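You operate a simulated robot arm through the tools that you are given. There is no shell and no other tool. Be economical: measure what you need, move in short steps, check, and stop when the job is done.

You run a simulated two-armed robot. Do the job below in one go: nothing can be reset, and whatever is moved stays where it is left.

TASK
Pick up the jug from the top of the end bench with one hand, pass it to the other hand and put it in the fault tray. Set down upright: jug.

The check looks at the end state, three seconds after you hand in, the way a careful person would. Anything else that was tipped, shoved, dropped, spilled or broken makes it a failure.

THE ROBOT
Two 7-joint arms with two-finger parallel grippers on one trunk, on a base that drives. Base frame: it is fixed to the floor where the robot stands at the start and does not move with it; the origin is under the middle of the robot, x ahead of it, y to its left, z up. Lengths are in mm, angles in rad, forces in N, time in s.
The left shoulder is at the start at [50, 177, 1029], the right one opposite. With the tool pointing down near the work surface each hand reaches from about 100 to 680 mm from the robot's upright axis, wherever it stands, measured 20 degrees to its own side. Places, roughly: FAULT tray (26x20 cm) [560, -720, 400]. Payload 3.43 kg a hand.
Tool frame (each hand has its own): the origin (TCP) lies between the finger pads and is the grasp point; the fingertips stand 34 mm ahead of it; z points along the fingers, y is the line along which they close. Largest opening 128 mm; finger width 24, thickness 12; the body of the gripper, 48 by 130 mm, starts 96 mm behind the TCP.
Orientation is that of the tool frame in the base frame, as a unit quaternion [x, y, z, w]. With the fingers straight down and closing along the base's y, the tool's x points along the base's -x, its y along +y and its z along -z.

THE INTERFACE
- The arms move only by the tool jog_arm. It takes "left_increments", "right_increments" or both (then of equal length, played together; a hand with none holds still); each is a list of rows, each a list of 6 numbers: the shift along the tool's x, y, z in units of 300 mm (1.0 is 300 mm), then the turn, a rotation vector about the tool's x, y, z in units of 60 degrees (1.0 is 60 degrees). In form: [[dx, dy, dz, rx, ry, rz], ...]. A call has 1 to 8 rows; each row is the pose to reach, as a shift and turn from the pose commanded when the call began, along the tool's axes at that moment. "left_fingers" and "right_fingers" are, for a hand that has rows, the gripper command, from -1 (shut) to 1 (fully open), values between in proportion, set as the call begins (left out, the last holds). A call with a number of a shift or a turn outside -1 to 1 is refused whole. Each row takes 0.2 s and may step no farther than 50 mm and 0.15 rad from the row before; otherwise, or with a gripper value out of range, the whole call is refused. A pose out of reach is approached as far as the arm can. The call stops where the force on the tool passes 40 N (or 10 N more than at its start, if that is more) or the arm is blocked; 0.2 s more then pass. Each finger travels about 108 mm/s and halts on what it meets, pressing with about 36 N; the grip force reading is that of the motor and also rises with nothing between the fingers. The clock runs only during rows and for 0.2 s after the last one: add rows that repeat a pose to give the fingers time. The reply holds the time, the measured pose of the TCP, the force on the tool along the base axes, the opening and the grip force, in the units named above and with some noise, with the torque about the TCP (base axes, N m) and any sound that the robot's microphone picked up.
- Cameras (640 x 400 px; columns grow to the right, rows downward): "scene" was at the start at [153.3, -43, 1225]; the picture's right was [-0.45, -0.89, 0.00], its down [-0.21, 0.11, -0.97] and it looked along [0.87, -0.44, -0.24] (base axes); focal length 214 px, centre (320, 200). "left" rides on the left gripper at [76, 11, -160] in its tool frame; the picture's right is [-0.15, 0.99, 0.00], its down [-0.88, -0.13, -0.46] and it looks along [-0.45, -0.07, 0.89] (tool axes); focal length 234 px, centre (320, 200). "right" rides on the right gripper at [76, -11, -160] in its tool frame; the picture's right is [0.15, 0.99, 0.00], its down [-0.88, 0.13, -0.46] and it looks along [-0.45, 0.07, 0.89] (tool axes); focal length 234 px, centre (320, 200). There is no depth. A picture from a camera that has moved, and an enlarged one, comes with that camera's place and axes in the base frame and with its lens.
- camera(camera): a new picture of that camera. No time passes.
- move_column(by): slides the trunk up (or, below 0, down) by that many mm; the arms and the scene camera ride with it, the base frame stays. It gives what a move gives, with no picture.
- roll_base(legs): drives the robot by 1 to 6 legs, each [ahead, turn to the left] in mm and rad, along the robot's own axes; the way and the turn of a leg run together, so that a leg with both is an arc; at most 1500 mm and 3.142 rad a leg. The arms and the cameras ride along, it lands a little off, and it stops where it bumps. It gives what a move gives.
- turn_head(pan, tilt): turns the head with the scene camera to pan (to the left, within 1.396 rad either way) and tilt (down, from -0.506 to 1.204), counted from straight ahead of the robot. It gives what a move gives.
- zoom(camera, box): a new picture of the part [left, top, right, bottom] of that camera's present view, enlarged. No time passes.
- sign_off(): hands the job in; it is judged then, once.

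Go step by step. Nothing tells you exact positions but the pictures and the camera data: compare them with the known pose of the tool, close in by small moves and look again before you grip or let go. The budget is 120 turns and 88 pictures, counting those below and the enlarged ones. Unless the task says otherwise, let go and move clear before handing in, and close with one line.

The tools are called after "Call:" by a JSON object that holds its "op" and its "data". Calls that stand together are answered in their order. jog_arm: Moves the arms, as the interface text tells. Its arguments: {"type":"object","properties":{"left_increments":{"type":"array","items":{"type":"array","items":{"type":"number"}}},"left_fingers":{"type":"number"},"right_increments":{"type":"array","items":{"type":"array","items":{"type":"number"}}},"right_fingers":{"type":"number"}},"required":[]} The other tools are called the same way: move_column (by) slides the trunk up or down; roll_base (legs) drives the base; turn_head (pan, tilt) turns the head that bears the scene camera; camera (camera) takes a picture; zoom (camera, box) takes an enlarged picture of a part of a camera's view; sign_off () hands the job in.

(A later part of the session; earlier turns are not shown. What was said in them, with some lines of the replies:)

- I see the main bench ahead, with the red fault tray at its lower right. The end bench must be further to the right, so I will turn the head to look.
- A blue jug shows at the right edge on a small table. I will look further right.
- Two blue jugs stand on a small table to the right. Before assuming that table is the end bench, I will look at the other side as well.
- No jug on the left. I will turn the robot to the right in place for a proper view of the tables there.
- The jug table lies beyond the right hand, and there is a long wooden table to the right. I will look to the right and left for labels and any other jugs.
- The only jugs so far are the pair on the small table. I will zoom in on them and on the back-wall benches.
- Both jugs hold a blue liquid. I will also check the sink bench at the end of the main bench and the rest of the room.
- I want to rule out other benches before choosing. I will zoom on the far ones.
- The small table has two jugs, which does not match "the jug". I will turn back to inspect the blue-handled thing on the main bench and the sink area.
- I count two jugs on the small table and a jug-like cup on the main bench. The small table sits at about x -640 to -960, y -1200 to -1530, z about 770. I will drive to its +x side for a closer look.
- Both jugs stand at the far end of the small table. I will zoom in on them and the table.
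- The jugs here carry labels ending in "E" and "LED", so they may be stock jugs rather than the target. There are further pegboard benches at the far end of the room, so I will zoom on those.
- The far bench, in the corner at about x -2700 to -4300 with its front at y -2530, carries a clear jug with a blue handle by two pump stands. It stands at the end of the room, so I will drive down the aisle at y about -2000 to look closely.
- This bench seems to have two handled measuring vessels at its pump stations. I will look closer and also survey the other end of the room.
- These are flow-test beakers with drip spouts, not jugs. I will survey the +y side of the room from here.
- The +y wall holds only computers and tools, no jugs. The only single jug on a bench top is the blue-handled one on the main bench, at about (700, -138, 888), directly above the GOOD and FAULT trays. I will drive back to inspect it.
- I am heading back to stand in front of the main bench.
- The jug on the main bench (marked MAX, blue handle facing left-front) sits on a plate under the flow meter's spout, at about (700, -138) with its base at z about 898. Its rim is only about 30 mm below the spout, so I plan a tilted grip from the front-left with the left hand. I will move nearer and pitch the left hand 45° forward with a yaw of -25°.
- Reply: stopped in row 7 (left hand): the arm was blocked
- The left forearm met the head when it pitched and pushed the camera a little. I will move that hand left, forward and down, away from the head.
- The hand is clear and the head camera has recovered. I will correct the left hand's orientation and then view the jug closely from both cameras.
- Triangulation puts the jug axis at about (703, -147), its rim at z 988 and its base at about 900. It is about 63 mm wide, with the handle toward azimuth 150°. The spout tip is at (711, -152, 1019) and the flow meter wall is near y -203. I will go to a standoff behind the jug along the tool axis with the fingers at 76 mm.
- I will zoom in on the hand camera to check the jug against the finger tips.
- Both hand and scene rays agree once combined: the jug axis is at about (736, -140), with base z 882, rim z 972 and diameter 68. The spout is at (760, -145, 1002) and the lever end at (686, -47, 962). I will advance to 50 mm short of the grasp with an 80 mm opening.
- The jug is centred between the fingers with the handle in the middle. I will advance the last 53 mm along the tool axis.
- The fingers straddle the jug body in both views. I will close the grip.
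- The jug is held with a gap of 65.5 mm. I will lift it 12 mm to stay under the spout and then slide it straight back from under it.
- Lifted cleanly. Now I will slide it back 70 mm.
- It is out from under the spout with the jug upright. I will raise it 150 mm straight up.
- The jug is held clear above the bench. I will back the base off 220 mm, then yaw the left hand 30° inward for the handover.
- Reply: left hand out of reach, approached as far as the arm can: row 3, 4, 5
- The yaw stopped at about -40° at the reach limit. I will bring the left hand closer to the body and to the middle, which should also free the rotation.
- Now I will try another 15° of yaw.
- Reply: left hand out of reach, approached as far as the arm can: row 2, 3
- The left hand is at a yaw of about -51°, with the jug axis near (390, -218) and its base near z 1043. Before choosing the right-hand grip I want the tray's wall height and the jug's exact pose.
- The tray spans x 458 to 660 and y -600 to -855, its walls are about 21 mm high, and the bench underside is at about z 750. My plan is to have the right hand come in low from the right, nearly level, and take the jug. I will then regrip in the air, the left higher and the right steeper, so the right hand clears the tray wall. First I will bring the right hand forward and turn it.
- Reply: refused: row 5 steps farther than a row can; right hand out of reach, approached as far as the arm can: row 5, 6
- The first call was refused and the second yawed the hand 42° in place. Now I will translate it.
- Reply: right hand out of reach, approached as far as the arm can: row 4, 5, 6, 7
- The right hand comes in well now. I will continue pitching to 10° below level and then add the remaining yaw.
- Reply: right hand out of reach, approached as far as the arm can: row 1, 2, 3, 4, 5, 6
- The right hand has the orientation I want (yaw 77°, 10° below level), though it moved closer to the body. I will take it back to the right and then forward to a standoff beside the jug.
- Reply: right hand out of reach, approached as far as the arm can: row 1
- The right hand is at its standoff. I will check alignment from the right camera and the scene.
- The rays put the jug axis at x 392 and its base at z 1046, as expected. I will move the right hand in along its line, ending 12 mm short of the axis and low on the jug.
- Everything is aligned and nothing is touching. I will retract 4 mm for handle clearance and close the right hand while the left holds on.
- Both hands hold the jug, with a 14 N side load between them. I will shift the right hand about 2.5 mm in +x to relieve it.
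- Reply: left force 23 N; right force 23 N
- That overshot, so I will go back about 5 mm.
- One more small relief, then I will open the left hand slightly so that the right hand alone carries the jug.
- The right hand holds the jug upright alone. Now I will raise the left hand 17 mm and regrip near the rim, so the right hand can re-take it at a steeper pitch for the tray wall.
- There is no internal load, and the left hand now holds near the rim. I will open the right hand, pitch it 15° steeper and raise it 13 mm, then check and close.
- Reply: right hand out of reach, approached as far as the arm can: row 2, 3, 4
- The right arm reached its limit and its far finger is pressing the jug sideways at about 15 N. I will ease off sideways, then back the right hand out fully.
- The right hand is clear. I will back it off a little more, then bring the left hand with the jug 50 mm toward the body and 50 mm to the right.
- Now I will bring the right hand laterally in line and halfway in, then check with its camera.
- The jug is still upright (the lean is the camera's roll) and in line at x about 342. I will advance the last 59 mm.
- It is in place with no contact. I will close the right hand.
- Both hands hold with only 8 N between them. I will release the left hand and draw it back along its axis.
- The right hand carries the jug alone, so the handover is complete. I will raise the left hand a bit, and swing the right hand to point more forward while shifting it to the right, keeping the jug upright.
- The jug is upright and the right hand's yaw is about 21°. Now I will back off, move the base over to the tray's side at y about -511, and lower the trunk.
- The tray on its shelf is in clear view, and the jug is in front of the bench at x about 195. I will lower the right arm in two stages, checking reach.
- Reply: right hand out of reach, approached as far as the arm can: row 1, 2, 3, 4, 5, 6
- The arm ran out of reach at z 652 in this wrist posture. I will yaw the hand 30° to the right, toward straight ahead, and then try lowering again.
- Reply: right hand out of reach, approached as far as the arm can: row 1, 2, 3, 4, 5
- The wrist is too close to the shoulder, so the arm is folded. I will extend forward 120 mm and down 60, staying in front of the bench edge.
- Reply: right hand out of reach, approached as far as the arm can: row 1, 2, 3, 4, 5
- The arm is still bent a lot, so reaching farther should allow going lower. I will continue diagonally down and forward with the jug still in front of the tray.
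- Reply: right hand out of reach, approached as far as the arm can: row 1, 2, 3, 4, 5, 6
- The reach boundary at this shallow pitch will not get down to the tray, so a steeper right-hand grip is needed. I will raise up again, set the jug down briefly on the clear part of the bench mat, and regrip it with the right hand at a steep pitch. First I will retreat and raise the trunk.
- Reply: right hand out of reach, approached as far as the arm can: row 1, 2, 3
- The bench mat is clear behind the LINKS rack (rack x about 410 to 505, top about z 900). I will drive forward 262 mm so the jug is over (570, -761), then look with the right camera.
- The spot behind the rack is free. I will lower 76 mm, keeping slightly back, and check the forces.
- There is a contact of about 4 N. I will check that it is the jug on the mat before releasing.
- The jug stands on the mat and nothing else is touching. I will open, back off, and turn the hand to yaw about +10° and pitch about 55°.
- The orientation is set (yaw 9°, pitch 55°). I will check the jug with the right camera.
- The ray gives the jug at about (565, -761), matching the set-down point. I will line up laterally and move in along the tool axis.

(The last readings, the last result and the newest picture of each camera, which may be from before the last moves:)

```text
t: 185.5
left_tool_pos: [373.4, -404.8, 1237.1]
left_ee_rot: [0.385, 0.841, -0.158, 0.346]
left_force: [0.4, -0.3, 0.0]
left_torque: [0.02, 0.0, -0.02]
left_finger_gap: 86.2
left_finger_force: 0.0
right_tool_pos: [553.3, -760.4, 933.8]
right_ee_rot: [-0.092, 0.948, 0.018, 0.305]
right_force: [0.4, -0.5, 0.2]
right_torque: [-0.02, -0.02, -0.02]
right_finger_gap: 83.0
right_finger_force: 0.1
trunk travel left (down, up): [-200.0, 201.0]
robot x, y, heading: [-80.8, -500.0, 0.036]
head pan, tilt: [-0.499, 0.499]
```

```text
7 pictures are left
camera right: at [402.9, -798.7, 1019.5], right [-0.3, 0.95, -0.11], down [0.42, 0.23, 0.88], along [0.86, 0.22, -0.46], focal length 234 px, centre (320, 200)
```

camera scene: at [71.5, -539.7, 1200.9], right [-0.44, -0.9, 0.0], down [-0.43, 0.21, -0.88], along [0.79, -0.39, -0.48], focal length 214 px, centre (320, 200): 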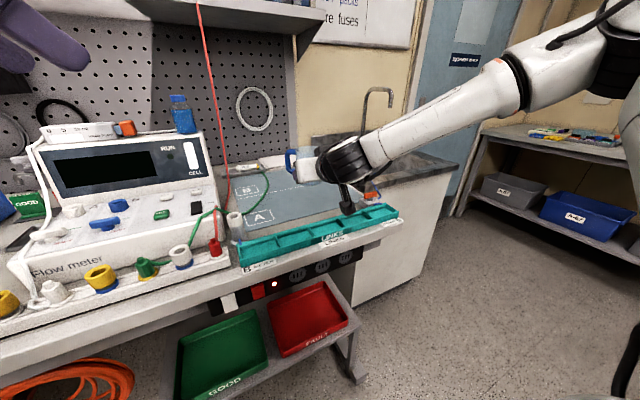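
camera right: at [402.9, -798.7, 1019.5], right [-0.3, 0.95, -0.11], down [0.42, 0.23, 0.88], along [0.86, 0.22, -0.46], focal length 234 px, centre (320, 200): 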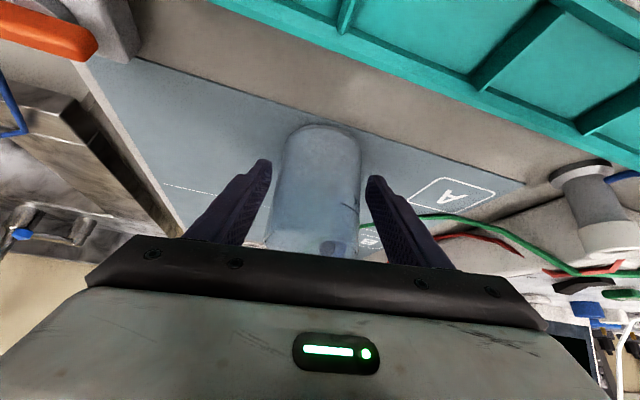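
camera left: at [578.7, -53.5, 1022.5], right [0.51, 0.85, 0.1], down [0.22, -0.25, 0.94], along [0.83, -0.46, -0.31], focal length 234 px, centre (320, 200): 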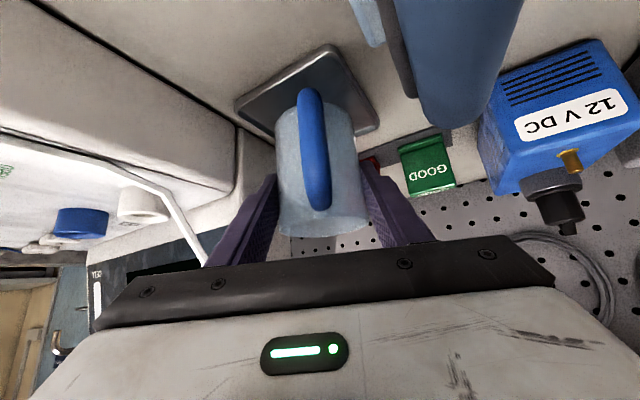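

The jug is centred between the fingers. I will close, then lift 60 mm.

Call:
{"op": "jog_arm", "data": {"right_increments": [[0, 0, 0, 0, 0, 0], [0, 0, 0, 0, 0, 0], [0, 0, 0, 0, 0, 0]], "right_fingers": -1}}

Call:
{"op": "jog_arm", "data": {"right_increments": [[-0.06, -0.002, -0.085, 0, 0, 0], [-0.12, -0.004, -0.17, 0, 0, 0], [-0.15, -0.005, -0.213, 0, 0, 0], [-0.15, -0.005, -0.213, 0, 0, 0]]}}

Call:
{"op": "zoom", "data": {"camera": "scene", "box": [200, 100, 440, 250]}}

```text
t: 186.3
left_tool_pos: [373.7, -405.2, 1237.6]
left_ee_rot: [0.385, 0.841, -0.158, 0.347]
left_force: [-0.1, 0.0, 0.2]
left_torque: [0.0, 0.01, 0.01]
left_finger_gap: 86.3
left_finger_force: 0.1
right_tool_pos: [551.9, -760.2, 932.9]
right_ee_rot: [-0.092, 0.948, 0.018, 0.304]
right_force: [0.9, 0.0, 1.2]
right_torque: [0.01, -0.03, -0.06]
right_finger_gap: 66.7
right_finger_force: 36.4
trunk travel left (down, up): [-200.0, 201.0]
robot x, y, heading: [-78.8, -497.2, 0.037]
head pan, tilt: [-0.499, 0.499]
```

```text
t: 187.3
left_tool_pos: [373.6, -405.3, 1237.0]
left_ee_rot: [0.385, 0.84, -0.158, 0.347]
left_force: [0.1, 0.2, 0.7]
left_torque: [0.0, 0.04, 0.0]
left_finger_gap: 86.5
left_finger_force: 0.1
right_tool_pos: [551.0, -760.3, 1011.2]
right_ee_rot: [-0.091, 0.948, 0.017, 0.304]
right_force: [0.3, 0.5, -0.2]
right_torque: [-0.04, 0.0, -0.01]
right_finger_gap: 66.5
right_finger_force: 36.1
trunk travel left (down, up): [-200.0, 201.0]
robot x, y, heading: [-81.8, -501.9, 0.038]
head pan, tilt: [-0.499, 0.499]
```

```text
2.67 times, centred on (320, 175) of scene
camera zoom: at [71.5, -539.7, 1201.0], right [-0.45, -0.9, 0.0], down [-0.43, 0.21, -0.88], along [0.79, -0.39, -0.48], focal length 572 px, centre (320, 267)
```

zoom: 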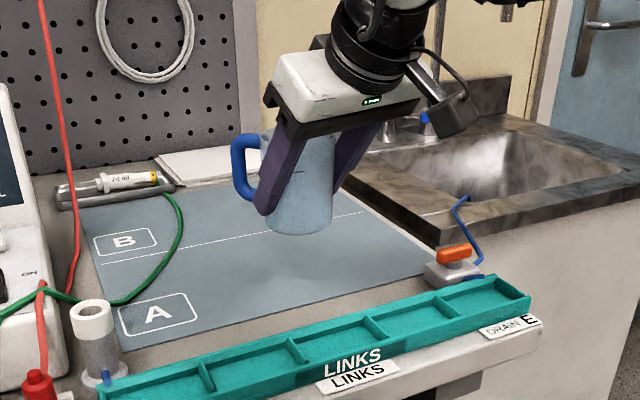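

The steep grip holds the jug upright. I will back off 262 mm, lower the trunk, and lower the arm in front of the tray.

Call:
{"op": "roll_base", "data": {"legs": [[-262, 0]]}}

Call:
{"op": "move_column", "data": {"by": -198}}

Call:
{"op": "jog_arm", "data": {"right_increments": [[0.077, 0.003, 0.109, 0, 0, 0], [0.154, 0.006, 0.218, 0, 0, 0], [0.23, 0.01, 0.327, 0, 0, 0], [0.307, 0.012, 0.436, 0, 0, 0], [0.384, 0.015, 0.545, 0, 0, 0], [0.384, 0.015, 0.545, 0, 0, 0]]}}

```text
t: 189.1
left_tool_pos: [113.7, -412.4, 1238.0]
left_ee_rot: [0.383, 0.842, -0.157, 0.347]
left_force: [-0.1, 0.5, -0.6]
left_torque: [-0.02, -0.01, 0.03]
left_finger_gap: 86.4
left_finger_force: 0.0
right_tool_pos: [293.8, -766.0, 1010.5]
right_ee_rot: [-0.095, 0.948, 0.018, 0.303]
right_force: [-0.3, -0.7, -0.4]
right_torque: [0.01, -0.02, 0.02]
right_finger_gap: 66.4
right_finger_force: 36.0
trunk travel left (down, up): [-200.0, 201.0]
robot x, y, heading: [-338.8, -515.3, 0.04]
head pan, tilt: [-0.499, 0.499]
```

```text
t: 191.3
left_tool_pos: [113.8, -412.5, 1039.9]
left_ee_rot: [0.383, 0.841, -0.158, 0.346]
left_force: [-0.6, 0.6, -0.2]
left_torque: [0.01, -0.01, 0.02]
left_finger_gap: 86.4
left_finger_force: 0.0
right_tool_pos: [296.5, -767.9, 812.5]
right_ee_rot: [-0.096, 0.948, 0.019, 0.304]
right_force: [0.3, 0.5, -0.8]
right_torque: [-0.02, 0.03, 0.0]
right_finger_gap: 66.3
right_finger_force: 36.0
trunk travel left (down, up): [-2.0, 399.0]
robot x, y, heading: [-338.1, -515.1, 0.047]
head pan, tilt: [-0.499, 0.499]
```

```text
t: 192.7
left_tool_pos: [113.6, -412.3, 1039.5]
left_ee_rot: [0.382, 0.842, -0.158, 0.347]
left_force: [-0.1, -0.9, -0.8]
left_torque: [0.01, -0.03, 0.01]
left_finger_gap: 86.2
left_finger_force: 0.2
right_tool_pos: [293.9, -769.0, 612.8]
right_ee_rot: [-0.095, 0.948, 0.02, 0.304]
right_force: [0.4, -1.1, -0.9]
right_torque: [-0.01, 0.03, 0.0]
right_finger_gap: 66.3
right_finger_force: 36.0
trunk travel left (down, up): [-2.0, 399.0]
robot x, y, heading: [-338.3, -511.7, 0.046]
head pan, tilt: [-0.499, 0.499]
```

That went down fully within reach. Another 105 mm.

Call:
{"op": "jog_arm", "data": {"right_increments": [[0.067, 0.003, 0.096, 0, 0, 0], [0.134, 0.005, 0.191, 0, 0, 0], [0.202, 0.008, 0.287, 0, 0, 0], [0.202, 0.008, 0.287, 0, 0, 0]]}}

Call:
{"op": "turn_head", "data": {"pan": -0.35, "tilt": 0.65}}

Call:
{"op": "camera", "data": {"camera": "scene"}}

```text
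t: 193.7
left_tool_pos: [113.9, -411.8, 1040.1]
left_ee_rot: [0.383, 0.842, -0.158, 0.347]
left_force: [0.6, 0.1, -0.2]
left_torque: [0.0, 0.02, -0.03]
left_finger_gap: 86.4
left_finger_force: 0.0
right_tool_pos: [291.7, -770.0, 510.4]
right_ee_rot: [-0.094, 0.948, 0.019, 0.304]
right_force: [0.2, 1.2, -0.4]
right_torque: [0.02, 0.02, -0.01]
right_finger_gap: 65.9
right_finger_force: 36.5
right hand out of reach, approached as far as the arm can: row 3, 4
trunk travel left (down, up): [-2.0, 399.0]
robot x, y, heading: [-337.9, -507.9, 0.05]
head pan, tilt: [-0.499, 0.499]
```

```text
t: 194.4
left_tool_pos: [113.8, -412.3, 1039.7]
left_ee_rot: [0.382, 0.842, -0.158, 0.347]
left_force: [0.3, -0.1, 0.0]
left_torque: [-0.02, -0.02, 0.0]
left_finger_gap: 86.6
left_finger_force: 0.0
right_tool_pos: [292.2, -770.0, 511.6]
right_ee_rot: [-0.095, 0.948, 0.02, 0.304]
right_force: [0.0, -0.3, -0.7]
right_torque: [0.04, 0.03, -0.01]
right_finger_gap: 66.2
right_finger_force: 36.0
trunk travel left (down, up): [-2.0, 399.0]
robot x, y, heading: [-338.4, -510.7, 0.046]
head pan, tilt: [-0.351, 0.649]
```

```text
5 pictures are left
camera scene: at [-185.5, -535.6, 989.7], right [-0.3, -0.95, 0.0], down [-0.58, 0.18, -0.8], along [0.76, -0.24, -0.6], focal length 214 px, centre (320, 200)
```

scene: 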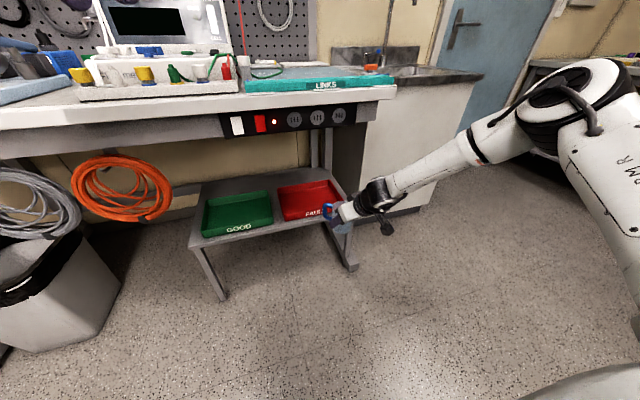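

The jug is at tray height in front of it. I will extend the arm 110 mm forward and 35 mm to the left at the same height, which also gains downward reach.

Call:
{"op": "jog_arm", "data": {"right_increments": [[-0.078, 0.012, 0.055, 0, 0, 0], [-0.156, 0.024, 0.11, 0, 0, 0], [-0.235, 0.035, 0.164, 0, 0, 0], [-0.313, 0.047, 0.219, 0, 0, 0], [-0.313, 0.047, 0.219, 0, 0, 0]]}}

```text
t: 195.6
left_tool_pos: [114.0, -412.2, 1039.5]
left_ee_rot: [0.381, 0.842, -0.157, 0.348]
left_force: [-0.1, 0.3, -0.4]
left_torque: [-0.04, -0.02, -0.01]
left_finger_gap: 86.3
left_finger_force: 0.1
right_tool_pos: [334.4, -764.4, 558.7]
right_ee_rot: [-0.095, 0.948, 0.018, 0.303]
right_force: [0.6, 0.4, -0.3]
right_torque: [0.01, 0.03, 0.02]
right_finger_gap: 66.0
right_finger_force: 36.5
right hand out of reach, approached as far as the arm can: row 1, 2, 3, 4, 5
trunk travel left (down, up): [-2.0, 399.0]
robot x, y, heading: [-337.2, -512.6, 0.045]
head pan, tilt: [-0.351, 0.649]
```

At this pitch, reaching farther raises the limit, so I will work closer in and drive the base instead. I will pull the arm back and lower it to test.

Call:
{"op": "jog_arm", "data": {"right_increments": [[0.099, 0.013, 0.038, 0, 0, 0], [0.198, 0.026, 0.075, 0, 0, 0], [0.296, 0.039, 0.113, 0, 0, 0], [0.296, 0.039, 0.113, 0, 0, 0]]}}

```text
t: 196.6
left_tool_pos: [114.0, -412.9, 1038.5]
left_ee_rot: [0.382, 0.842, -0.158, 0.347]
left_force: [0.7, -0.1, 0.1]
left_torque: [-0.03, 0.02, 0.01]
left_finger_gap: 86.1
left_finger_force: 0.0
right_tool_pos: [269.2, -770.9, 493.5]
right_ee_rot: [-0.095, 0.948, 0.019, 0.303]
right_force: [-0.1, -1.1, -0.6]
right_torque: [-0.01, 0.0, 0.01]
right_finger_gap: 66.0
right_finger_force: 36.0
right hand out of reach, approached as far as the arm can: row 1, 2, 3, 4
trunk travel left (down, up): [-2.0, 399.0]
robot x, y, heading: [-341.4, -513.2, 0.049]
head pan, tilt: [-0.351, 0.649]
```

The limit drops as the hand gets closer. I will move in to x about 207 and y about -738, and test the final height there before driving in.

Call:
{"op": "jog_arm", "data": {"right_increments": [[0.045, 0.049, -0.042, 0, 0, 0], [0.09, 0.097, -0.084, 0, 0, 0], [0.135, 0.146, -0.126, 0, 0, 0], [0.135, 0.146, -0.126, 0, 0, 0]]}}

Call:
{"op": "jog_arm", "data": {"right_increments": [[0.043, 0.002, 0.061, 0, 0, 0], [0.086, 0.003, 0.123, 0, 0, 0], [0.086, 0.003, 0.123, 0, 0, 0]]}}

```text
t: 197.6
left_tool_pos: [113.9, -412.4, 1040.8]
left_ee_rot: [0.382, 0.842, -0.157, 0.347]
left_force: [-0.2, 0.2, 0.7]
left_torque: [-0.01, -0.01, 0.0]
left_finger_gap: 86.3
left_finger_force: 0.0
right_tool_pos: [207.2, -737.2, 501.7]
right_ee_rot: [-0.094, 0.948, 0.017, 0.303]
right_force: [-0.3, -0.3, -0.2]
right_torque: [-0.02, 0.04, -0.02]
right_finger_gap: 65.8
right_finger_force: 36.6
trunk travel left (down, up): [-2.0, 399.0]
robot x, y, heading: [-340.1, -512.4, 0.05]
head pan, tilt: [-0.351, 0.649]
```

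```text
t: 198.4
left_tool_pos: [113.8, -412.8, 1039.8]
left_ee_rot: [0.382, 0.842, -0.157, 0.347]
left_force: [-0.2, 0.6, 0.0]
left_torque: [0.01, 0.0, -0.04]
left_finger_gap: 86.4
left_finger_force: 0.1
right_tool_pos: [201.7, -746.4, 473.4]
right_ee_rot: [-0.095, 0.948, 0.019, 0.304]
right_force: [-0.1, 0.8, -0.7]
right_torque: [0.01, 0.01, -0.01]
right_finger_gap: 66.0
right_finger_force: 36.4
right hand out of reach, approached as far as the arm can: row 2, 3
trunk travel left (down, up): [-2.0, 399.0]
robot x, y, heading: [-338.3, -510.5, 0.045]
head pan, tilt: [-0.351, 0.649]
```

It is limited at 473 here. Coming in a bit closer and more to the right should give the rest, and the tray is wide enough for y about -765.

Call:
{"op": "jog_arm", "data": {"right_increments": [[0.064, -0.037, -0.022, 0, 0, 0], [0.127, -0.073, -0.043, 0, 0, 0], [0.127, -0.073, -0.043, 0, 0, 0]]}}

Call:
{"op": "jog_arm", "data": {"right_increments": [[0.019, 0.001, 0.027, 0, 0, 0], [0.038, 0.002, 0.054, 0, 0, 0], [0.038, 0.002, 0.054, 0, 0, 0]]}}

```text
t: 199.2
left_tool_pos: [115.1, -413.3, 1039.4]
left_ee_rot: [0.383, 0.842, -0.158, 0.347]
left_force: [0.0, 0.0, -0.1]
left_torque: [0.0, -0.01, 0.0]
left_finger_gap: 86.6
left_finger_force: 0.1
right_tool_pos: [166.7, -777.1, 465.4]
right_ee_rot: [-0.096, 0.948, 0.019, 0.302]
right_force: [1.0, -0.4, -0.5]
right_torque: [0.02, 0.04, 0.01]
right_finger_gap: 65.8
right_finger_force: 35.9
trunk travel left (down, up): [-2.0, 399.0]
robot x, y, heading: [-337.0, -508.3, 0.044]
head pan, tilt: [-0.351, 0.649]
```

```text
t: 200.0
left_tool_pos: [114.5, -412.4, 1039.3]
left_ee_rot: [0.382, 0.842, -0.157, 0.347]
left_force: [1.0, -0.3, 1.1]
left_torque: [-0.02, -0.04, -0.01]
left_finger_gap: 86.4
left_finger_force: 0.1
right_tool_pos: [169.0, -778.1, 463.8]
right_ee_rot: [-0.095, 0.949, 0.017, 0.302]
right_force: [0.1, 0.1, -0.2]
right_torque: [-0.02, 0.0, -0.05]
right_finger_gap: 65.9
right_finger_force: 35.7
right hand out of reach, approached as far as the arm can: row 1, 2, 3
trunk travel left (down, up): [-2.0, 399.0]
robot x, y, heading: [-342.0, -511.1, 0.046]
head pan, tilt: [-0.351, 0.649]
```

I am just at the limit, so I will try yawing the hand 20° left, closer to the forearm's line, to gain depth.

Call:
{"op": "jog_arm", "data": {"right_increments": [[0, 0, -0.05, -0.064, -0.003, -0.09], [0, 0, -0.05, -0.128, -0.005, -0.181], [0, 0, -0.05, -0.192, -0.008, -0.272], [0, 0, -0.05, -0.192, -0.008, -0.272]]}}

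Call:
{"op": "jog_arm", "data": {"right_increments": [[0.038, 0.002, 0.054, 0, 0, 0], [0.077, 0.003, 0.109, 0, 0, 0], [0.077, 0.003, 0.109, 0, 0, 0]]}}

```text
t: 201.0
left_tool_pos: [113.7, -412.5, 1039.7]
left_ee_rot: [0.382, 0.842, -0.158, 0.347]
left_force: [-0.3, 0.2, 0.0]
left_torque: [0.01, 0.0, 0.03]
left_finger_gap: 86.3
left_finger_force: 0.1
right_tool_pos: [161.2, -778.1, 476.5]
right_ee_rot: [-0.258, 0.917, 0.071, 0.296]
right_force: [-1.4, 0.5, -0.9]
right_torque: [0.0, 0.03, 0.0]
right_finger_gap: 65.6
right_finger_force: 36.1
trunk travel left (down, up): [-2.0, 399.0]
robot x, y, heading: [-336.3, -510.9, 0.045]
head pan, tilt: [-0.351, 0.649]
```

```text
t: 201.8
left_tool_pos: [113.8, -413.5, 1038.8]
left_ee_rot: [0.382, 0.842, -0.157, 0.347]
left_force: [-0.7, 0.0, -0.4]
left_torque: [0.04, 0.0, -0.01]
left_finger_gap: 86.4
left_finger_force: 0.0
right_tool_pos: [157.5, -786.3, 459.9]
right_ee_rot: [-0.259, 0.917, 0.071, 0.295]
right_force: [-0.3, 0.1, -1.0]
right_torque: [-0.02, 0.0, -0.01]
right_finger_gap: 65.7
right_finger_force: 35.9
right hand out of reach, approached as far as the arm can: row 1, 2, 3
trunk travel left (down, up): [-2.0, 399.0]
robot x, y, heading: [-338.3, -514.1, 0.049]
head pan, tilt: [-0.351, 0.649]
```

Slightly better: z 460. I will go a bit further in the same helpful direction.

Call:
{"op": "jog_arm", "data": {"right_increments": [[0.053, -0.013, -0.017, 0, 0, 0], [0.107, -0.025, -0.034, 0, 0, 0], [0.16, -0.038, -0.051, 0, 0, 0], [0.16, -0.038, -0.051, 0, 0, 0]]}}

```text
t: 202.8
left_tool_pos: [114.2, -413.0, 1038.8]
left_ee_rot: [0.383, 0.842, -0.158, 0.346]
left_force: [0.7, -0.5, 0.3]
left_torque: [-0.04, 0.01, -0.04]
left_finger_gap: 86.6
left_finger_force: 0.1
right_tool_pos: [122.0, -820.3, 442.8]
right_ee_rot: [-0.259, 0.917, 0.07, 0.295]
right_force: [0.0, -0.7, -1.2]
right_torque: [0.0, 0.02, 0.0]
right_finger_gap: 65.8
right_finger_force: 35.9
trunk travel left (down, up): [-2.0, 399.0]
robot x, y, heading: [-336.2, -512.3, 0.045]
head pan, tilt: [-0.351, 0.649]
```

Now z 443 is reachable, so there is margin. I will raise back to carrying height, raise the left hand for clearance, and drive so the jug arrives over the tray.

Call:
{"op": "jog_arm", "data": {"right_increments": [[-0.055, -0.002, -0.078, 0, 0, 0], [-0.11, -0.004, -0.155, 0, 0, 0], [-0.11, -0.004, -0.155, 0, 0, 0]], "left_increments": [[-0.09, 0, -0.09, 0, 0, 0], [-0.187, 0, -0.189, 0, 0, 0], [-0.187, 0, -0.189, 0, 0, 0]]}}

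Call:
{"op": "roll_base", "data": {"legs": [[0, 0.33], [200, 0], [0, -0.33]]}}

```text
t: 203.6
left_tool_pos: [112.6, -412.1, 1119.5]
left_ee_rot: [0.382, 0.842, -0.158, 0.347]
left_force: [0.4, -1.4, -0.1]
left_torque: [-0.01, 0.02, 0.0]
left_finger_gap: 86.3
left_finger_force: 0.0
right_tool_pos: [123.1, -819.2, 501.0]
right_ee_rot: [-0.258, 0.917, 0.07, 0.296]
right_force: [0.6, -0.7, -0.5]
right_torque: [-0.02, 0.02, -0.01]
right_finger_gap: 65.8
right_finger_force: 36.2
trunk travel left (down, up): [-2.0, 399.0]
robot x, y, heading: [-338.1, -509.7, 0.052]
head pan, tilt: [-0.351, 0.649]
```

```text
t: 207.3
left_tool_pos: [298.4, -339.6, 1119.4]
left_ee_rot: [0.383, 0.842, -0.158, 0.347]
left_force: [0.1, -0.5, -0.5]
left_torque: [-0.03, 0.03, 0.0]
left_finger_gap: 86.2
left_finger_force: 0.0
right_tool_pos: [309.7, -746.8, 500.8]
right_ee_rot: [-0.257, 0.917, 0.07, 0.296]
right_force: [-0.5, 0.2, -0.4]
right_torque: [0.0, 0.02, -0.01]
right_finger_gap: 65.7
right_finger_force: 35.9
trunk travel left (down, up): [-2.0, 399.0]
robot x, y, heading: [-152.6, -435.7, 0.044]
head pan, tilt: [-0.351, 0.649]
```

The TCP is at (310, -747, 501), in line with the tray. I will take one look before driving in.

Call:
{"op": "zoom", "data": {"camera": "scene", "box": [200, 120, 520, 320]}}

```text
2.00 times, centred on (360, 220) of scene
camera zoom: at [0.2, -462.4, 989.6], right [-0.3, -0.95, 0.0], down [-0.58, 0.18, -0.8], along [0.76, -0.24, -0.6], focal length 429 px, centre (240, 160)
```

zoom: 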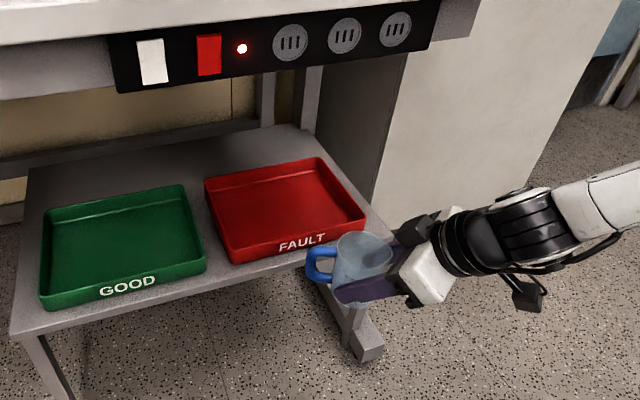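

The tray position agrees with the earlier view, with the shelf at z about 400 to 408. I will raise 12 mm for wall clearance and drive in 192 mm.

Call:
{"op": "jog_arm", "data": {"right_increments": [[-0.023, -0.001, -0.033, 0, 0, 0], [-0.023, -0.001, -0.033, 0, 0, 0]]}}

Call:
{"op": "roll_base", "data": {"legs": [[192, 0]]}}

Call:
{"op": "zoom", "data": {"camera": "scene", "box": [160, 160, 480, 360]}}

```text
t: 207.9
left_tool_pos: [299.5, -339.6, 1119.7]
left_ee_rot: [0.383, 0.842, -0.158, 0.347]
left_force: [-0.1, -0.3, 0.0]
left_torque: [-0.01, 0.0, 0.0]
left_finger_gap: 86.7
left_finger_force: 0.1
right_tool_pos: [309.3, -747.6, 512.6]
right_ee_rot: [-0.258, 0.917, 0.071, 0.296]
right_force: [-0.4, 0.0, -0.3]
right_torque: [-0.02, -0.04, 0.01]
right_finger_gap: 65.5
right_finger_force: 36.4
trunk travel left (down, up): [-2.0, 399.0]
robot x, y, heading: [-154.9, -440.7, 0.047]
head pan, tilt: [-0.351, 0.649]
```

```text
t: 209.5
left_tool_pos: [493.0, -330.4, 1120.6]
left_ee_rot: [0.382, 0.842, -0.157, 0.346]
left_force: [-0.2, 0.4, 0.1]
left_torque: [0.0, -0.01, 0.01]
left_finger_gap: 86.7
left_finger_force: 0.0
right_tool_pos: [503.6, -739.1, 512.0]
right_ee_rot: [-0.258, 0.917, 0.07, 0.296]
right_force: [-0.2, -0.2, -0.7]
right_torque: [0.02, 0.03, 0.03]
right_finger_gap: 65.8
right_finger_force: 36.4
trunk travel left (down, up): [-2.0, 399.0]
robot x, y, heading: [42.9, -429.3, 0.04]
head pan, tilt: [-0.351, 0.649]
```

```text
2.00 times, centred on (320, 260) of scene
camera zoom: at [194.4, -453.9, 989.6], right [-0.3, -0.95, 0.0], down [-0.58, 0.18, -0.8], along [0.76, -0.24, -0.6], focal length 429 px, centre (320, 80)
```

zoom: 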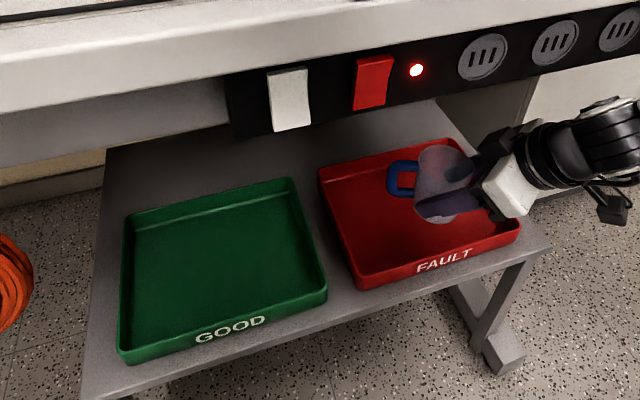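

The jug hangs above the middle of the FAULT tray. I will lower 38 mm, then feel for the floor.

Call:
{"op": "jog_arm", "data": {"right_increments": [[0.025, 0.001, 0.034, 0, 0, 0], [0.049, 0.002, 0.069, 0, 0, 0], [0.073, 0.003, 0.103, 0, 0, 0], [0.073, 0.003, 0.103, 0, 0, 0]]}}

Call:
{"op": "jog_arm", "data": {"right_increments": [[0.006, 0, 0.009, 0, 0, 0], [0.012, 0, 0.017, 0, 0, 0], [0.012, 0, 0.017, 0, 0, 0]]}}

```text
t: 210.5
left_tool_pos: [491.9, -331.2, 1119.2]
left_ee_rot: [0.384, 0.841, -0.159, 0.346]
left_force: [0.3, 0.7, 0.1]
left_torque: [0.0, -0.02, 0.02]
left_finger_gap: 86.6
left_finger_force: 0.0
right_tool_pos: [504.5, -739.9, 474.2]
right_ee_rot: [-0.258, 0.917, 0.07, 0.295]
right_force: [0.4, 0.5, -0.7]
right_torque: [-0.05, 0.02, 0.01]
right_finger_gap: 65.4
right_finger_force: 35.9
trunk travel left (down, up): [-2.0, 399.0]
robot x, y, heading: [41.9, -429.6, 0.042]
head pan, tilt: [-0.351, 0.649]
```

```text
t: 211.3
left_tool_pos: [492.3, -329.3, 1119.7]
left_ee_rot: [0.383, 0.841, -0.158, 0.347]
left_force: [-0.4, 0.9, -0.4]
left_torque: [-0.02, 0.01, -0.04]
left_finger_gap: 86.5
left_finger_force: 0.0
right_tool_pos: [504.2, -739.2, 469.2]
right_ee_rot: [-0.258, 0.917, 0.07, 0.296]
right_force: [0.1, 0.0, -1.1]
right_torque: [-0.02, -0.01, 0.03]
right_finger_gap: 65.5
right_finger_force: 36.1
trunk travel left (down, up): [-2.0, 399.0]
robot x, y, heading: [41.5, -429.3, 0.042]
head pan, tilt: [-0.351, 0.649]
```

No contact yet. I will keep going in small steps.

Call:
{"op": "jog_arm", "data": {"right_increments": [[0.006, 0, 0.009, 0, 0, 0], [0.01, 0, 0.014, 0, 0, 0], [0.01, 0, 0.014, 0, 0, 0]]}}

Call:
{"op": "jog_arm", "data": {"right_increments": [[0.003, 0, 0.004, 0, 0, 0], [0.006, 0, 0.008, 0, 0, 0], [0.006, 0, 0.008, 0, 0, 0]]}}

```text
t: 212.1
left_tool_pos: [492.8, -330.6, 1120.2]
left_ee_rot: [0.383, 0.842, -0.158, 0.347]
left_force: [0.2, 0.0, -0.9]
left_torque: [0.01, 0.0, 0.03]
left_finger_gap: 86.3
left_finger_force: 0.0
right_tool_pos: [503.5, -739.4, 464.4]
right_ee_rot: [-0.257, 0.917, 0.07, 0.296]
right_force: [0.3, 0.7, -0.3]
right_torque: [0.0, 0.01, -0.01]
right_finger_gap: 65.2
right_finger_force: 36.0
trunk travel left (down, up): [-2.0, 399.0]
robot x, y, heading: [41.8, -432.5, 0.043]
head pan, tilt: [-0.351, 0.649]
```

```text
t: 212.9
left_tool_pos: [491.8, -331.0, 1119.4]
left_ee_rot: [0.383, 0.842, -0.158, 0.347]
left_force: [0.6, 0.4, 0.1]
left_torque: [0.01, 0.02, 0.0]
left_finger_gap: 86.3
left_finger_force: 0.0
right_tool_pos: [503.0, -739.2, 460.2]
right_ee_rot: [-0.258, 0.917, 0.071, 0.297]
right_force: [0.0, -0.6, -0.8]
right_torque: [-0.02, 0.0, 0.01]
right_finger_gap: 65.3
right_finger_force: 36.0
trunk travel left (down, up): [-2.0, 399.0]
robot x, y, heading: [41.6, -429.0, 0.04]
head pan, tilt: [-0.351, 0.649]
```

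Call:
{"op": "jog_arm", "data": {"right_increments": [[0.003, 0, 0.004, 0, 0, 0], [0.006, 0, 0.008, 0, 0, 0], [0.006, 0, 0.008, 0, 0, 0]]}}

Call:
{"op": "jog_arm", "data": {"right_increments": [[0.003, 0, 0.004, 0, 0, 0], [0.005, 0, 0.007, 0, 0, 0], [0.005, 0, 0.007, 0, 0, 0]]}}

```text
t: 213.7
left_tool_pos: [492.8, -331.0, 1120.7]
left_ee_rot: [0.383, 0.842, -0.157, 0.347]
left_force: [-0.9, 0.8, 0.6]
left_torque: [-0.02, 0.01, 0.01]
left_finger_gap: 86.4
left_finger_force: 0.0
right_tool_pos: [504.9, -740.0, 457.6]
right_ee_rot: [-0.257, 0.918, 0.069, 0.295]
right_force: [-0.5, -0.3, -0.7]
right_torque: [-0.04, 0.04, 0.0]
right_finger_gap: 65.3
right_finger_force: 35.7
trunk travel left (down, up): [-2.0, 399.0]
robot x, y, heading: [40.7, -430.7, 0.047]
head pan, tilt: [-0.351, 0.649]
```

```text
t: 214.5
left_tool_pos: [492.2, -330.5, 1120.4]
left_ee_rot: [0.383, 0.841, -0.158, 0.347]
left_force: [-0.7, 1.0, -0.9]
left_torque: [0.02, 0.0, 0.0]
left_finger_gap: 86.4
left_finger_force: 0.1
right_tool_pos: [505.5, -740.3, 456.4]
right_ee_rot: [-0.258, 0.917, 0.071, 0.296]
right_force: [-1.1, 0.3, 0.8]
right_torque: [0.07, 0.02, 0.04]
right_finger_gap: 65.1
right_finger_force: 36.7
trunk travel left (down, up): [-2.0, 399.0]
robot x, y, heading: [39.3, -431.6, 0.045]
head pan, tilt: [-0.351, 0.649]
```

Call:
{"op": "jog_arm", "data": {"right_increments": [[0.004, 0, 0.005, 0, 0, 0], [0.004, 0, 0.005, 0, 0, 0]]}}

Call:
{"op": "zoom", "data": {"camera": "scene", "box": [300, 210, 428, 290]}}

```text
t: 215.1
left_tool_pos: [492.5, -329.7, 1119.7]
left_ee_rot: [0.384, 0.841, -0.158, 0.347]
left_force: [-1.5, -1.0, -0.6]
left_torque: [0.01, 0.0, 0.0]
left_finger_gap: 86.6
left_finger_force: 0.0
right_tool_pos: [505.1, -739.0, 454.6]
right_ee_rot: [-0.258, 0.916, 0.071, 0.298]
right_force: [-2.6, -0.8, 15.1]
right_torque: [0.5, -0.11, 0.03]
right_finger_gap: 65.5
right_finger_force: 35.8
trunk travel left (down, up): [-2.0, 399.0]
robot x, y, heading: [39.6, -429.2, 0.043]
head pan, tilt: [-0.351, 0.649]
```

```text
5.00 times, centred on (364, 250) of scene
camera zoom: at [193.6, -453.4, 990.0], right [-0.3, -0.95, 0.0], down [-0.58, 0.18, -0.8], along [0.76, -0.24, -0.6], focal length 1072 px, centre (100, -50)
```

zoom: 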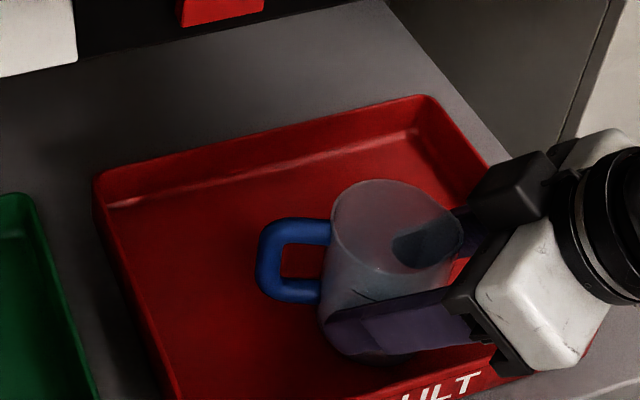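

The jug stands firmly on the tray floor, upright and inside the walls. I will ease the load, open, and withdraw along the tool axis.

Call:
{"op": "jog_arm", "data": {"right_increments": [[-0.003, 0, -0.004, 0, 0, 0], [-0.003, 0, -0.004, 0, 0, 0]]}}

Call:
{"op": "jog_arm", "data": {"right_increments": [[0, 0, 0, 0, 0, 0], [0, 0, 0, 0, 0, 0], [0, 0, 0, 0, 0, 0]], "right_fingers": 0.3}}

Call:
{"op": "jog_arm", "data": {"right_increments": [[0, 0, -0.07, 0, 0, 0], [0, 0, -0.17, 0, 0, 0], [0, 0, -0.29, 0, 0, 0], [0, 0, -0.4, 0, 0, 0], [0, 0, -0.4, 0, 0, 0]]}}

```text
t: 215.7
left_tool_pos: [491.9, -331.4, 1120.0]
left_ee_rot: [0.383, 0.841, -0.158, 0.348]
left_force: [0.5, -1.4, -0.2]
left_torque: [0.0, 0.0, 0.03]
left_finger_gap: 86.5
left_finger_force: 0.1
right_tool_pos: [504.5, -739.4, 455.1]
right_ee_rot: [-0.258, 0.917, 0.071, 0.297]
right_force: [2.9, 2.0, 8.7]
right_torque: [0.41, -0.29, -0.04]
right_finger_gap: 65.1
right_finger_force: 36.0
trunk travel left (down, up): [-2.0, 399.0]
robot x, y, heading: [41.5, -427.5, 0.045]
head pan, tilt: [-0.351, 0.649]
```

```text
t: 216.5
left_tool_pos: [492.7, -331.2, 1119.7]
left_ee_rot: [0.382, 0.842, -0.158, 0.347]
left_force: [0.0, -0.7, -0.4]
left_torque: [-0.02, -0.01, -0.01]
left_finger_gap: 86.4
left_finger_force: 0.1
right_tool_pos: [503.2, -738.9, 455.2]
right_ee_rot: [-0.258, 0.917, 0.071, 0.296]
right_force: [-0.4, 0.8, 0.1]
right_torque: [-0.03, 0.05, 0.03]
right_finger_gap: 83.0
right_finger_force: 0.1
trunk travel left (down, up): [-2.0, 399.0]
robot x, y, heading: [43.9, -430.9, 0.043]
head pan, tilt: [-0.351, 0.649]
```

```text
t: 217.7
left_tool_pos: [491.7, -330.7, 1118.7]
left_ee_rot: [0.382, 0.841, -0.157, 0.348]
left_force: [0.2, -0.5, 0.1]
left_torque: [-0.02, -0.04, 0.05]
left_finger_gap: 86.3
left_finger_force: 0.0
right_tool_pos: [441.8, -775.0, 552.3]
right_ee_rot: [-0.258, 0.917, 0.07, 0.296]
right_force: [-0.2, -0.6, 0.2]
right_torque: [-0.05, 0.0, 0.0]
right_finger_gap: 83.1
right_finger_force: 0.1
trunk travel left (down, up): [-2.0, 399.0]
robot x, y, heading: [43.3, -430.4, 0.041]
head pan, tilt: [-0.351, 0.649]
```

Released and drawn clear. I will back the base away and check.

Call:
{"op": "roll_base", "data": {"legs": [[-220, 0]]}}

Call:
{"op": "zoom", "data": {"camera": "scene", "box": [160, 60, 480, 260]}}

```text
t: 219.3
left_tool_pos: [278.8, -340.2, 1119.7]
left_ee_rot: [0.382, 0.842, -0.157, 0.347]
left_force: [-0.6, -0.1, 0.7]
left_torque: [0.01, 0.02, 0.02]
left_finger_gap: 86.7
left_finger_force: 0.0
right_tool_pos: [230.2, -784.9, 552.7]
right_ee_rot: [-0.258, 0.917, 0.072, 0.296]
right_force: [-0.4, 0.1, -0.9]
right_torque: [-0.01, -0.02, 0.0]
right_finger_gap: 83.5
right_finger_force: 0.2
trunk travel left (down, up): [-2.0, 399.0]
robot x, y, heading: [-175.3, -437.0, 0.046]
head pan, tilt: [-0.351, 0.649]
```

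```text
2.00 times, centred on (320, 160) of scene
camera zoom: at [-19.3, -463.2, 989.7], right [-0.3, -0.95, 0.0], down [-0.58, 0.18, -0.8], along [0.76, -0.24, -0.6], focal length 429 px, centre (320, 280)
```

zoom: 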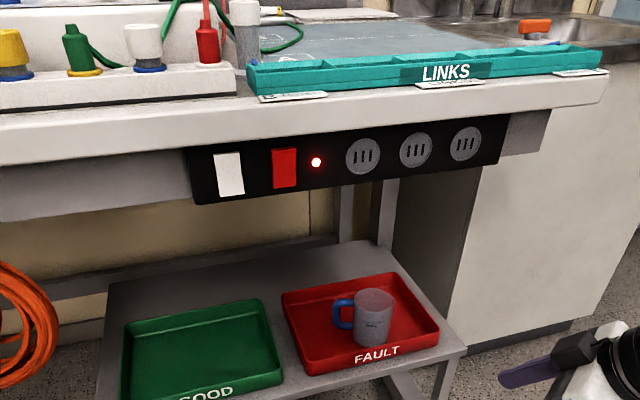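

The jug stands upright inside the FAULT tray, both hands are clear, and the bench and trays look undisturbed in this view. I am handing in.

Call:
{"op": "sign_off", "data": {}}

```text
The job is handed in.
```

The jug is upright in the FAULT tray and both hands are clear, but it was also set down once on the bench mat along the way. I took "the jug" to be the blue-handled one marked MAX by the flow meter on the main bench; a small table elsewhere in the room holds two other jugs. The left hand passed it to the right hand in the air, and the right hand then set it on the mat to regrip at a steeper angle so it could reach the tray. While I was positioning the left hand, that arm bumped the head camera, which recovered.
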